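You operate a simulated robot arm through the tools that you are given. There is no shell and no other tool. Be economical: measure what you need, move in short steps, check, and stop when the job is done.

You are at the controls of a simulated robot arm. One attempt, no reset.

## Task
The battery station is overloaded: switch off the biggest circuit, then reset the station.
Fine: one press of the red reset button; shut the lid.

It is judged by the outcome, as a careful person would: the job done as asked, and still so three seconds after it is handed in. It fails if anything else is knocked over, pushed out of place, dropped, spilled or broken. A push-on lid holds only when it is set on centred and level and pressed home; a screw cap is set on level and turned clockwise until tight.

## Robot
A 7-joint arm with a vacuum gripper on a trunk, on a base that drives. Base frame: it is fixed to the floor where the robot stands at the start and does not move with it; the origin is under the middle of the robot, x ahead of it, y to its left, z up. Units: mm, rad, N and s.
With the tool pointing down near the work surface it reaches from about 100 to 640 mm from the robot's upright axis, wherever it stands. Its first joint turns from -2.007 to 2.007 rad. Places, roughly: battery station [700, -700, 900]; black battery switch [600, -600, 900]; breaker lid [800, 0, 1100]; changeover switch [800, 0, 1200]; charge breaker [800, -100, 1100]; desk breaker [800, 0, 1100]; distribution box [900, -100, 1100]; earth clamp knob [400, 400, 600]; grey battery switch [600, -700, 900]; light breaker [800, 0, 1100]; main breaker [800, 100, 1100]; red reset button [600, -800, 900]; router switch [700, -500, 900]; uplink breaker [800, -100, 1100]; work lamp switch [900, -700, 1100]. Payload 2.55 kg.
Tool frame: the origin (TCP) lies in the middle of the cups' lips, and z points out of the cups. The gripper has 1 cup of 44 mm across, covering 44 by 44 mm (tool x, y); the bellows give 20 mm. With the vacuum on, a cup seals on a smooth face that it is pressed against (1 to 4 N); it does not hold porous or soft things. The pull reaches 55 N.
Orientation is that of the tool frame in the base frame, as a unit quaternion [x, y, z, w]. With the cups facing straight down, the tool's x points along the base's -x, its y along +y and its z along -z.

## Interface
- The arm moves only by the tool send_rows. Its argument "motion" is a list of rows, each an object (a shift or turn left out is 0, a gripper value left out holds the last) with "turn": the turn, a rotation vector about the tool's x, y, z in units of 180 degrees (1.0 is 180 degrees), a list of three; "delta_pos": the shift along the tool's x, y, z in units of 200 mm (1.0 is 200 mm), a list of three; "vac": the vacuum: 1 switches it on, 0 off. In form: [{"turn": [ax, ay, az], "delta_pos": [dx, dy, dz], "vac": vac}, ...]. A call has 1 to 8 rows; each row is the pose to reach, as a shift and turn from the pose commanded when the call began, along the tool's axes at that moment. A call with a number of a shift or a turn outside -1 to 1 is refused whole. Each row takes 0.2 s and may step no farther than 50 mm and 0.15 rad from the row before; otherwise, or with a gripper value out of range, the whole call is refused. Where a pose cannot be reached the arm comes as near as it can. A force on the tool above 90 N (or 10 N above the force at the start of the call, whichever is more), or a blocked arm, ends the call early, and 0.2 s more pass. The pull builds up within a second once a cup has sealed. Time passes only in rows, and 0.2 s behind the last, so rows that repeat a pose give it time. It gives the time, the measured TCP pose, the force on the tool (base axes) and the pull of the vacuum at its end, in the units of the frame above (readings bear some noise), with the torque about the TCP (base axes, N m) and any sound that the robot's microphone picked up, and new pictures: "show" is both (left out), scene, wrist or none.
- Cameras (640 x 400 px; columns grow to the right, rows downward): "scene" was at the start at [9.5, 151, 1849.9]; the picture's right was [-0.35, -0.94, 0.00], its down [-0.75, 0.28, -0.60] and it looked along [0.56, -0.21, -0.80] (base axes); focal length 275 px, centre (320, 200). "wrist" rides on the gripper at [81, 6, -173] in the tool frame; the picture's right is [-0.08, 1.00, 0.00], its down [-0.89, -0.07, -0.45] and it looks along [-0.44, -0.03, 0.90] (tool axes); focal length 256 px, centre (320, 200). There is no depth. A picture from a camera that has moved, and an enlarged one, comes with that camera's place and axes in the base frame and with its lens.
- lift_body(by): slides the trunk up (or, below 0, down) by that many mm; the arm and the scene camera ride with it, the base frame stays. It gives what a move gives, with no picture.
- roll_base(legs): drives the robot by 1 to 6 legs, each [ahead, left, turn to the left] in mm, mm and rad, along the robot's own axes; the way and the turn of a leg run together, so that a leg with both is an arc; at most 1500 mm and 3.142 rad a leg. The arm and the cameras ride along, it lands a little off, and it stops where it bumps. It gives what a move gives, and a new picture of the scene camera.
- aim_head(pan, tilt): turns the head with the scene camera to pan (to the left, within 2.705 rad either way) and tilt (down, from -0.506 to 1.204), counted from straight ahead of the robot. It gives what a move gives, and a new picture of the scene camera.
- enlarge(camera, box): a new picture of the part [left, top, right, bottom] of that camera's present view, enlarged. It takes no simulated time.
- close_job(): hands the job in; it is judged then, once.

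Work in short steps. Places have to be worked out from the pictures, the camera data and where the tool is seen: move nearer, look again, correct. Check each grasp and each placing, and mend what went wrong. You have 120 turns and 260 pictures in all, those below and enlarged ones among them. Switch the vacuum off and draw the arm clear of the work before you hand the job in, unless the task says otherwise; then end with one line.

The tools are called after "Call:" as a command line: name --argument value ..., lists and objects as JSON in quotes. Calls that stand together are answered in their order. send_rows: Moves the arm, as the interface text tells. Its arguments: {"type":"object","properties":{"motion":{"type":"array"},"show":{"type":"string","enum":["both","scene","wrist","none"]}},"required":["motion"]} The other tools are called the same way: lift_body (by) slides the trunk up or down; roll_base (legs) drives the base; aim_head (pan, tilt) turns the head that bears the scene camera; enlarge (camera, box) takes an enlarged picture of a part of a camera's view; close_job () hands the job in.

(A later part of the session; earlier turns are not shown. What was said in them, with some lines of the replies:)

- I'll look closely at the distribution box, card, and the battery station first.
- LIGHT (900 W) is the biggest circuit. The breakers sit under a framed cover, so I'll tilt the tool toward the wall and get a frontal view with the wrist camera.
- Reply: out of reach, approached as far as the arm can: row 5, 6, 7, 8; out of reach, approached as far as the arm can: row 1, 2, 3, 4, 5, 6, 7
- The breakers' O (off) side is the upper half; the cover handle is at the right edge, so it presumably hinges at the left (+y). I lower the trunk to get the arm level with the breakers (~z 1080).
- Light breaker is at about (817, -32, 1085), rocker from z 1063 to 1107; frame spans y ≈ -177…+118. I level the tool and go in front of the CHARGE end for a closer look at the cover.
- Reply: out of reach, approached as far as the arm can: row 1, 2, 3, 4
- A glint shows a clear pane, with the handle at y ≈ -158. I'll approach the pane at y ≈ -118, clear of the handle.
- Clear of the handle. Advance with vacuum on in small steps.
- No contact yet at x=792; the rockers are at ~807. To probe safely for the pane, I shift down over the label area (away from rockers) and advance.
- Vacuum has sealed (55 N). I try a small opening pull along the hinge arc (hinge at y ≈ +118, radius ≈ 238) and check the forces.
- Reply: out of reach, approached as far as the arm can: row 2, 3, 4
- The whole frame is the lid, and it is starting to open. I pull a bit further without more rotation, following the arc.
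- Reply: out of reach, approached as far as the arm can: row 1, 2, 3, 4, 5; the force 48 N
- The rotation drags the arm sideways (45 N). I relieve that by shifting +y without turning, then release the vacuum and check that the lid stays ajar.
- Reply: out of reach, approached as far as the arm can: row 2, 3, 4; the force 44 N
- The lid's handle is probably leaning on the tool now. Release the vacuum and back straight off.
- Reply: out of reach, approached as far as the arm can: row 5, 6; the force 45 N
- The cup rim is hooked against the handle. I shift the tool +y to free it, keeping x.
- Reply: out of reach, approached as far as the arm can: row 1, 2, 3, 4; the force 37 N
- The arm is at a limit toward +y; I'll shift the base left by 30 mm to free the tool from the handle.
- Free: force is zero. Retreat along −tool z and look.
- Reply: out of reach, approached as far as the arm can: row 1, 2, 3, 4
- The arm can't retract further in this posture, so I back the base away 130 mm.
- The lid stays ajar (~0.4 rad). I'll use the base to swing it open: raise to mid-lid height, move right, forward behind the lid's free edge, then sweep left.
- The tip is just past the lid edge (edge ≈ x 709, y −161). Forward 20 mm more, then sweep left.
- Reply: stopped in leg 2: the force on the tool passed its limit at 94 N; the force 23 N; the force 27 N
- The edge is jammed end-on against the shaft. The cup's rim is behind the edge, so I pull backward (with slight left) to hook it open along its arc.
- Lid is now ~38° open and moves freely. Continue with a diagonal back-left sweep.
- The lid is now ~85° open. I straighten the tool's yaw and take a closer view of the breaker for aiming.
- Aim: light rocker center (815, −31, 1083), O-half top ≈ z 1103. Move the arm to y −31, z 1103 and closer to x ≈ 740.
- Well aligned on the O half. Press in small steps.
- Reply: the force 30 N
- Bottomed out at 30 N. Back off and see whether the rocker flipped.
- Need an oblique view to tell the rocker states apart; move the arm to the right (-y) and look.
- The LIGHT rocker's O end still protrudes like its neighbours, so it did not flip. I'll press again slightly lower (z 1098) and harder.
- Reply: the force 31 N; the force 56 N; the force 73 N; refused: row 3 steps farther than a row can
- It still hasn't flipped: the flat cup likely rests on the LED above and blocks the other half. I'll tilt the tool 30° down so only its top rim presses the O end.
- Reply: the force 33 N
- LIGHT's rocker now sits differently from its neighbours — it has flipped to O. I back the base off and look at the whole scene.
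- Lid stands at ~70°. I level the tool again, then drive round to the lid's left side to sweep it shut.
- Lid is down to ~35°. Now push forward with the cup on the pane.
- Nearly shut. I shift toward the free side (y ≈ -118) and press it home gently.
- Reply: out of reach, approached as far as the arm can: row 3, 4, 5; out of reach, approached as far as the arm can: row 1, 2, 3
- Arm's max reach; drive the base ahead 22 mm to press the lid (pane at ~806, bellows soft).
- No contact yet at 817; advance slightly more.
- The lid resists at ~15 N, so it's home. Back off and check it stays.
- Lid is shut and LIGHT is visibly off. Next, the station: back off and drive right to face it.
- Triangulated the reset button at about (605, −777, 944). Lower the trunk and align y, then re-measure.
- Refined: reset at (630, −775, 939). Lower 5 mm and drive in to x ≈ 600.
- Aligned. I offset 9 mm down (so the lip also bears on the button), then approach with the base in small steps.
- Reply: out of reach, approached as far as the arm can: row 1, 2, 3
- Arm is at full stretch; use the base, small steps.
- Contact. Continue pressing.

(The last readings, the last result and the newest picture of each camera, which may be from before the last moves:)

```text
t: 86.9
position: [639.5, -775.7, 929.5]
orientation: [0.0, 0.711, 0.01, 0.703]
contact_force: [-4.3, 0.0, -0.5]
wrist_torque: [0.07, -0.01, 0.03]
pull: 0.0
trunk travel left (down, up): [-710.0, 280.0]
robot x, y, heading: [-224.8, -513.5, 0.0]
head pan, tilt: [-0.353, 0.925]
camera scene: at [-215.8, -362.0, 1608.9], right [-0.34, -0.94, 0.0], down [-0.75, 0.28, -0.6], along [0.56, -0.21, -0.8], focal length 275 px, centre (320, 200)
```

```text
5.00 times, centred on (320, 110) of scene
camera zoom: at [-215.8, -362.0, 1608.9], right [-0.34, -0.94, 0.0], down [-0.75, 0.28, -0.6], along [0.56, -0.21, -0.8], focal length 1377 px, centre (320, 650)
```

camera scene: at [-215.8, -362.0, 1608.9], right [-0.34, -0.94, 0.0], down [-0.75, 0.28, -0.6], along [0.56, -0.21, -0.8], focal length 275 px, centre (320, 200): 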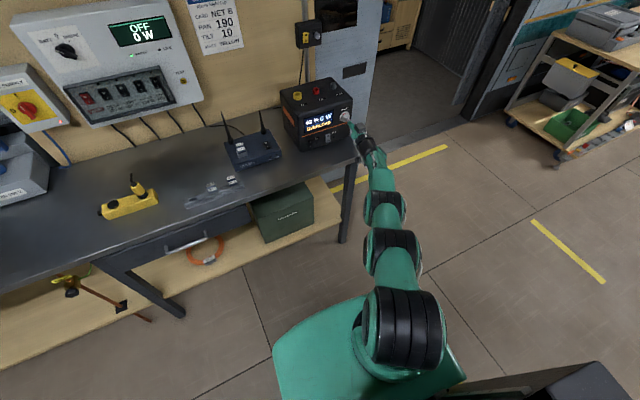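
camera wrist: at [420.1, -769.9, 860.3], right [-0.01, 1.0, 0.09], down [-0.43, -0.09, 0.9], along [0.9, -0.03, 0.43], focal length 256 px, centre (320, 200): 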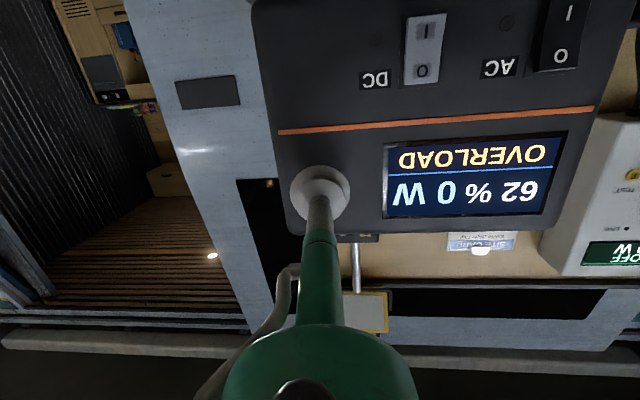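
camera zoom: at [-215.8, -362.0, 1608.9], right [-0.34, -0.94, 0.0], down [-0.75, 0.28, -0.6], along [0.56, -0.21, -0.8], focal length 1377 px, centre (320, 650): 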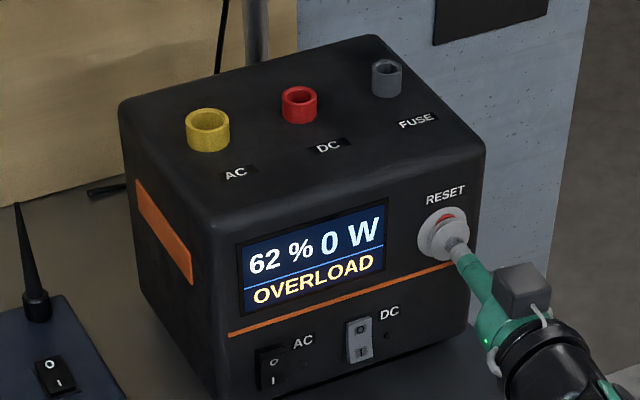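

Call:
roll_base --legs '[[8, 0, 0]]'

Call:
enlarge --camera "scene" --box '[270, 70, 370, 150]'

```text
t: 87.6
position: [645.6, -776.1, 930.0]
orientation: [0.002, 0.712, 0.009, 0.702]
contact_force: [-25.6, 2.9, -1.5]
wrist_torque: [-0.04, -0.1, -0.07]
pull: 0.0
trunk travel left (down, up): [-710.0, 280.0]
robot x, y, heading: [-218.4, -509.8, -0.005]
head pan, tilt: [-0.353, 0.925]
camera scene: at [-212.4, -361.4, 1608.8], right [-0.35, -0.94, 0.0], down [-0.75, 0.28, -0.6], along [0.57, -0.21, -0.8], focal length 275 px, centre (320, 200)
```

scene: 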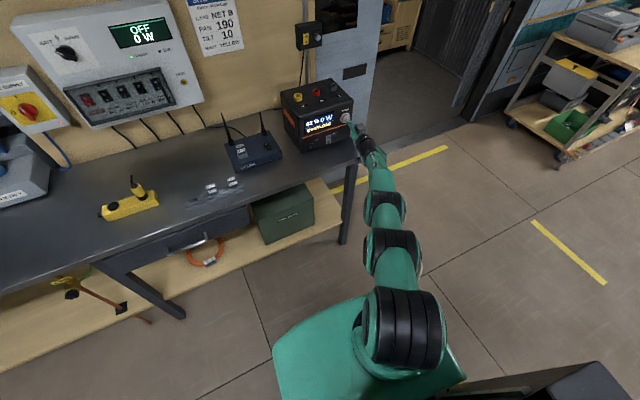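

```text
5.00 times, centred on (320, 110) of scene
camera zoom: at [-212.4, -361.4, 1608.8], right [-0.35, -0.94, 0.0], down [-0.75, 0.28, -0.6], along [0.57, -0.21, -0.8], focal length 1377 px, centre (320, 650)
```

zoom: 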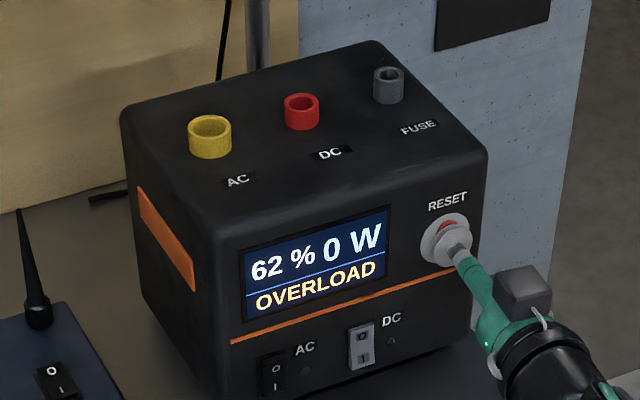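

The button is visible inside the cup's hollow and the display hasn't changed. Back off, check the display, then use the tilted rim.

Call:
roll_base --legs '[[-90, 0, 0]]'

Call:
send_rows --motion '[{"turn": [0, 0.042, 0]}, {"turn": [0, 0.084, 0]}, {"turn": [0, 0.126, 0]}, {"turn": [0, 0.167, 0]}, {"turn": [0, 0.167, 0]}]' --show "wrist"

Call:
enlarge --camera "wrist" --box '[220, 100, 480, 260]'

```text
t: 88.8
position: [555.5, -777.7, 928.3]
orientation: [0.003, 0.713, 0.009, 0.701]
contact_force: [-0.2, 0.3, 0.8]
wrist_torque: [0.01, 0.05, 0.0]
pull: 0.0
trunk travel left (down, up): [-710.0, 280.0]
robot x, y, heading: [-308.3, -514.3, -0.005]
head pan, tilt: [-0.353, 0.925]
camera scene: at [-300.0, -362.0, 1608.9], right [-0.35, -0.94, 0.0], down [-0.75, 0.28, -0.6], along [0.57, -0.21, -0.8], focal length 275 px, centre (320, 200)
```

scene: 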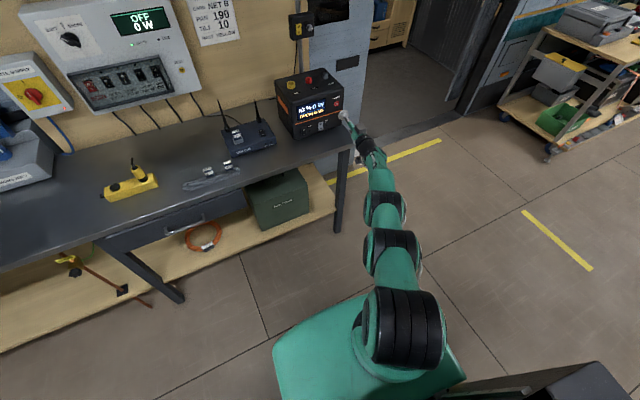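

```text
t: 90.0
position: [557.2, -775.6, 928.4]
orientation: [-0.003, 0.864, 0.013, 0.504]
contact_force: [0.8, 0.8, 0.2]
wrist_torque: [0.03, 0.01, -0.01]
pull: 0.1
trunk travel left (down, up): [-710.0, 280.0]
robot x, y, heading: [-308.3, -513.9, 0.001]
head pan, tilt: [-0.353, 0.925]
camera wrist: at [366.4, -772.0, 942.4], right [0.02, 1.0, 0.09], down [0.05, -0.09, 0.99], along [1.0, -0.02, -0.05], focal length 256 px, centre (320, 200)
```

wrist: 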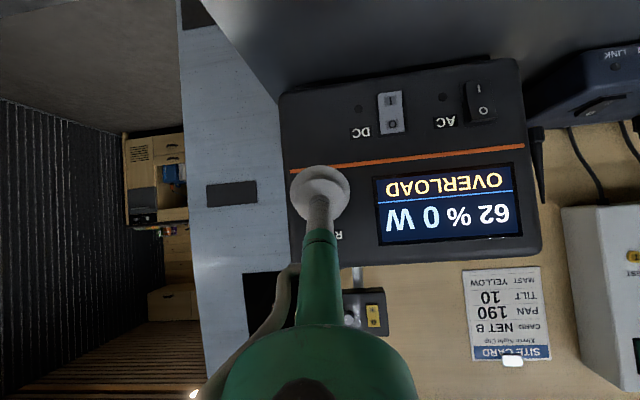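

```text
2.46 times, centred on (350, 180) of wrist
camera zoom: at [366.4, -772.0, 942.4], right [0.02, 1.0, 0.09], down [0.05, -0.09, 0.99], along [1.0, -0.02, -0.05], focal length 630 px, centre (246, 249)
```

zoom: 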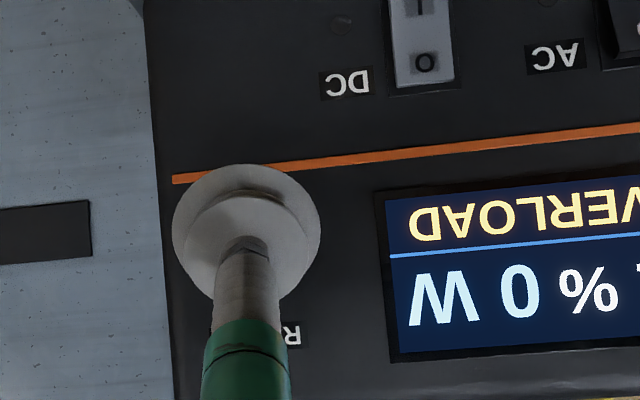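

Not reset yet. Lower 10 mm so the top rim meets the button (z≈938), and drive to just before contact.

Call:
lift_body --by -10

Call:
roll_base --legs '[[50, 0, 0]]'

Call:
enlarge --camera "scene" --box '[270, 70, 370, 150]'

```text
t: 90.5
position: [557.0, -775.0, 918.3]
orientation: [-0.002, 0.863, 0.013, 0.504]
contact_force: [-0.4, 0.7, 0.1]
wrist_torque: [0.0, 0.02, 0.01]
pull: 0.1
trunk travel left (down, up): [-700.0, 290.0]
robot x, y, heading: [-309.3, -513.3, -0.006]
head pan, tilt: [-0.353, 0.925]
```

```text
t: 91.5
position: [608.2, -773.7, 916.8]
orientation: [-0.004, 0.863, 0.014, 0.505]
contact_force: [0.3, 0.7, -0.2]
wrist_torque: [-0.05, -0.06, 0.01]
pull: 0.0
trunk travel left (down, up): [-700.0, 290.0]
robot x, y, heading: [-258.1, -506.8, 0.001]
head pan, tilt: [-0.353, 0.925]
heard: click
camera scene: at [-246.7, -362.0, 1598.9], right [-0.35, -0.94, 0.0], down [-0.75, 0.28, -0.6], along [0.56, -0.21, -0.8], focal length 275 px, centre (320, 200)
```

scene: 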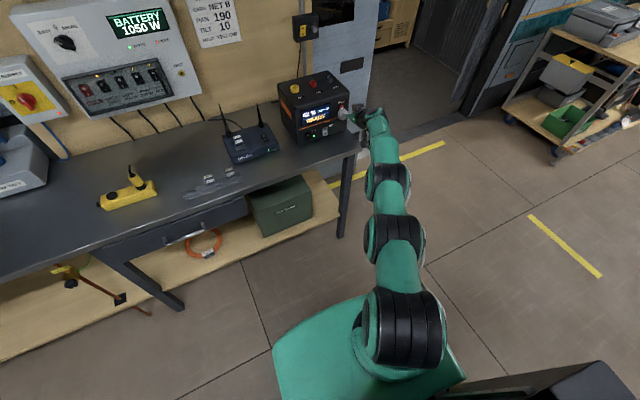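

```text
5.00 times, centred on (320, 110) of scene
camera zoom: at [-246.7, -362.0, 1598.9], right [-0.35, -0.94, 0.0], down [-0.75, 0.28, -0.6], along [0.56, -0.21, -0.8], focal length 1377 px, centre (320, 650)
```

zoom: 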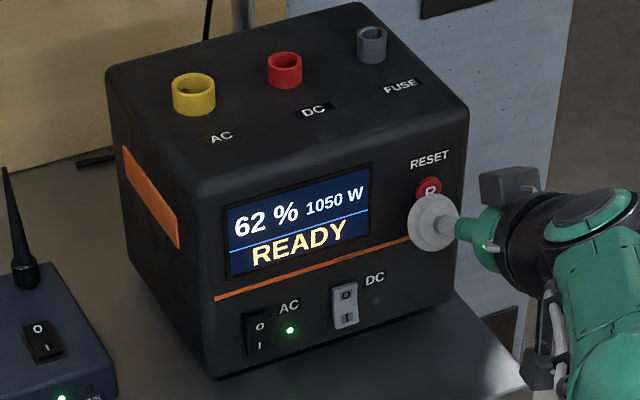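

A click: the station shows READY 1050 W (300+150+600, LIGHT excluded). Retreat without touching the button again and verify everything.

Call:
roll_base --legs '[[-220, 0, 0]]'

Call:
enlarge --camera "scene" --box '[0, 0, 200, 125]'

Call:
enlarge --camera "scene" --box '[200, 30, 400, 155]'

```text
t: 93.2
position: [383.0, -774.6, 918.5]
orientation: [-0.003, 0.863, 0.013, 0.504]
contact_force: [-1.2, 0.3, 0.0]
wrist_torque: [-0.01, 0.0, -0.01]
pull: 0.0
trunk travel left (down, up): [-700.0, 290.0]
robot x, y, heading: [-477.9, -514.0, 0.002]
head pan, tilt: [-0.353, 0.925]
camera scene: at [-474.2, -362.0, 1598.9], right [-0.35, -0.94, 0.0], down [-0.75, 0.28, -0.6], along [0.56, -0.21, -0.8], focal length 275 px, centre (320, 200)
```

scene: 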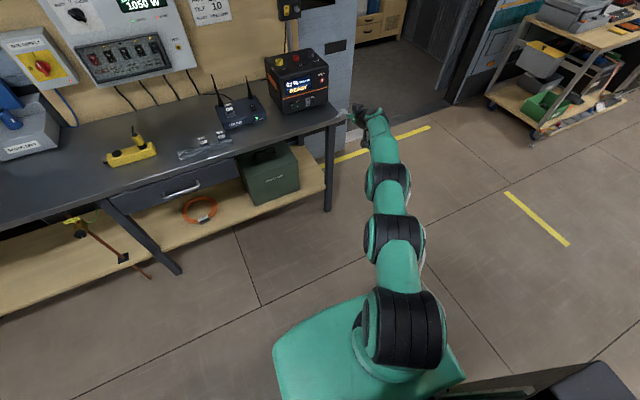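

```text
3.20 times, centred on (100, 62) of scene
camera zoom: at [-474.2, -362.0, 1598.9], right [-0.35, -0.94, 0.0], down [-0.75, 0.28, -0.6], along [0.56, -0.21, -0.8], focal length 881 px, centre (1024, 640)
```

zoom: 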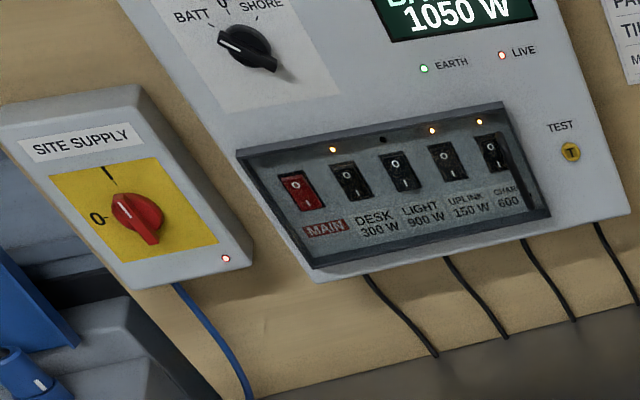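

```text
3.20 times, centred on (300, 92) of scene
camera zoom: at [-474.2, -362.0, 1598.9], right [-0.35, -0.94, 0.0], down [-0.75, 0.28, -0.6], along [0.56, -0.21, -0.8], focal length 881 px, centre (384, 544)
```

zoom: 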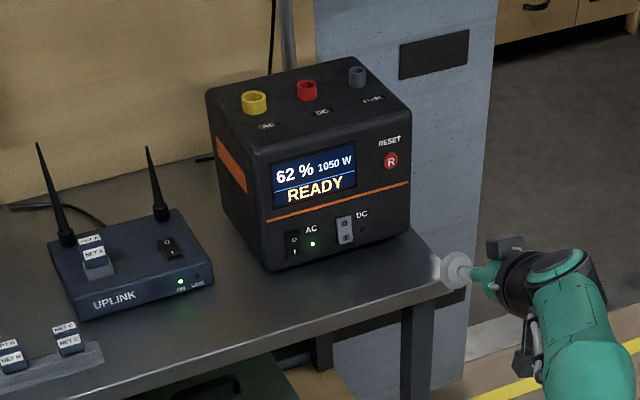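

Call:
aim_head --pan 0.3 --tilt 0.55

Call:
enlarge --camera "scene" --box '[250, 130, 390, 230]'

```text
t: 94.2
position: [383.7, -774.3, 917.6]
orientation: [-0.004, 0.863, 0.014, 0.505]
contact_force: [0.3, 0.2, 0.1]
wrist_torque: [-0.01, -0.02, 0.0]
pull: 0.0
trunk travel left (down, up): [-700.0, 290.0]
robot x, y, heading: [-478.9, -512.1, 0.004]
head pan, tilt: [0.3, 0.55]
camera scene: at [-456.6, -309.9, 1630.0], right [0.3, -0.96, 0.0], down [-0.5, -0.15, -0.85], along [0.81, 0.25, -0.52], focal length 275 px, centre (320, 200)
```

scene: 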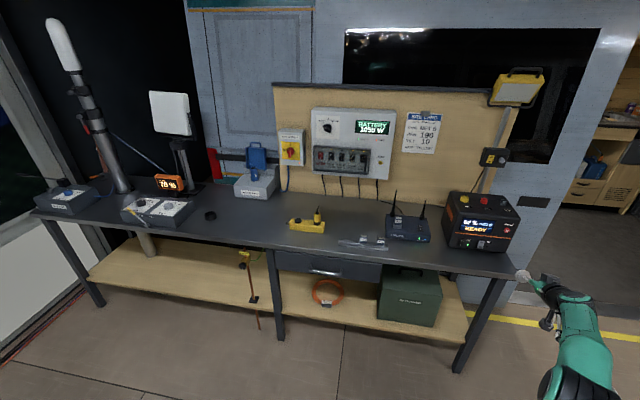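

```text
4.00 times, centred on (320, 180) of scene
camera zoom: at [-456.6, -309.9, 1630.0], right [0.3, -0.96, 0.0], down [-0.5, -0.15, -0.85], along [0.81, 0.25, -0.52], focal length 1102 px, centre (320, 280)
```

zoom: 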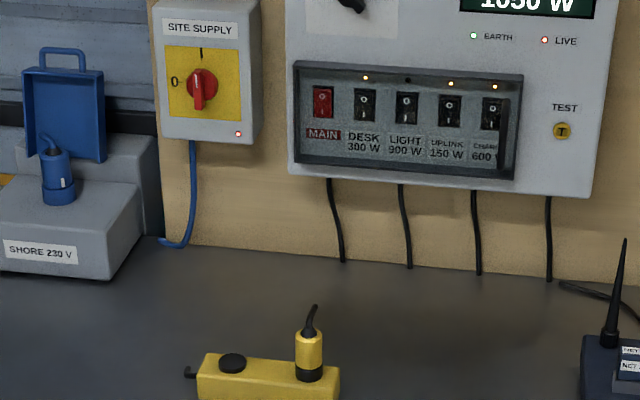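

Lid is flush, LIGHT is the only circuit off, and the station reads READY. The vacuum is off and the arm is clear, so I hand in.

Call:
close_job

```text
The job is handed in.
```

I switched off the LIGHT breaker (900 W, the biggest circuit), shut the breaker lid, and reset the battery station, which now shows READY at 1050 W; the red button took two tries, as my first push didn't register, and I heard only one click.
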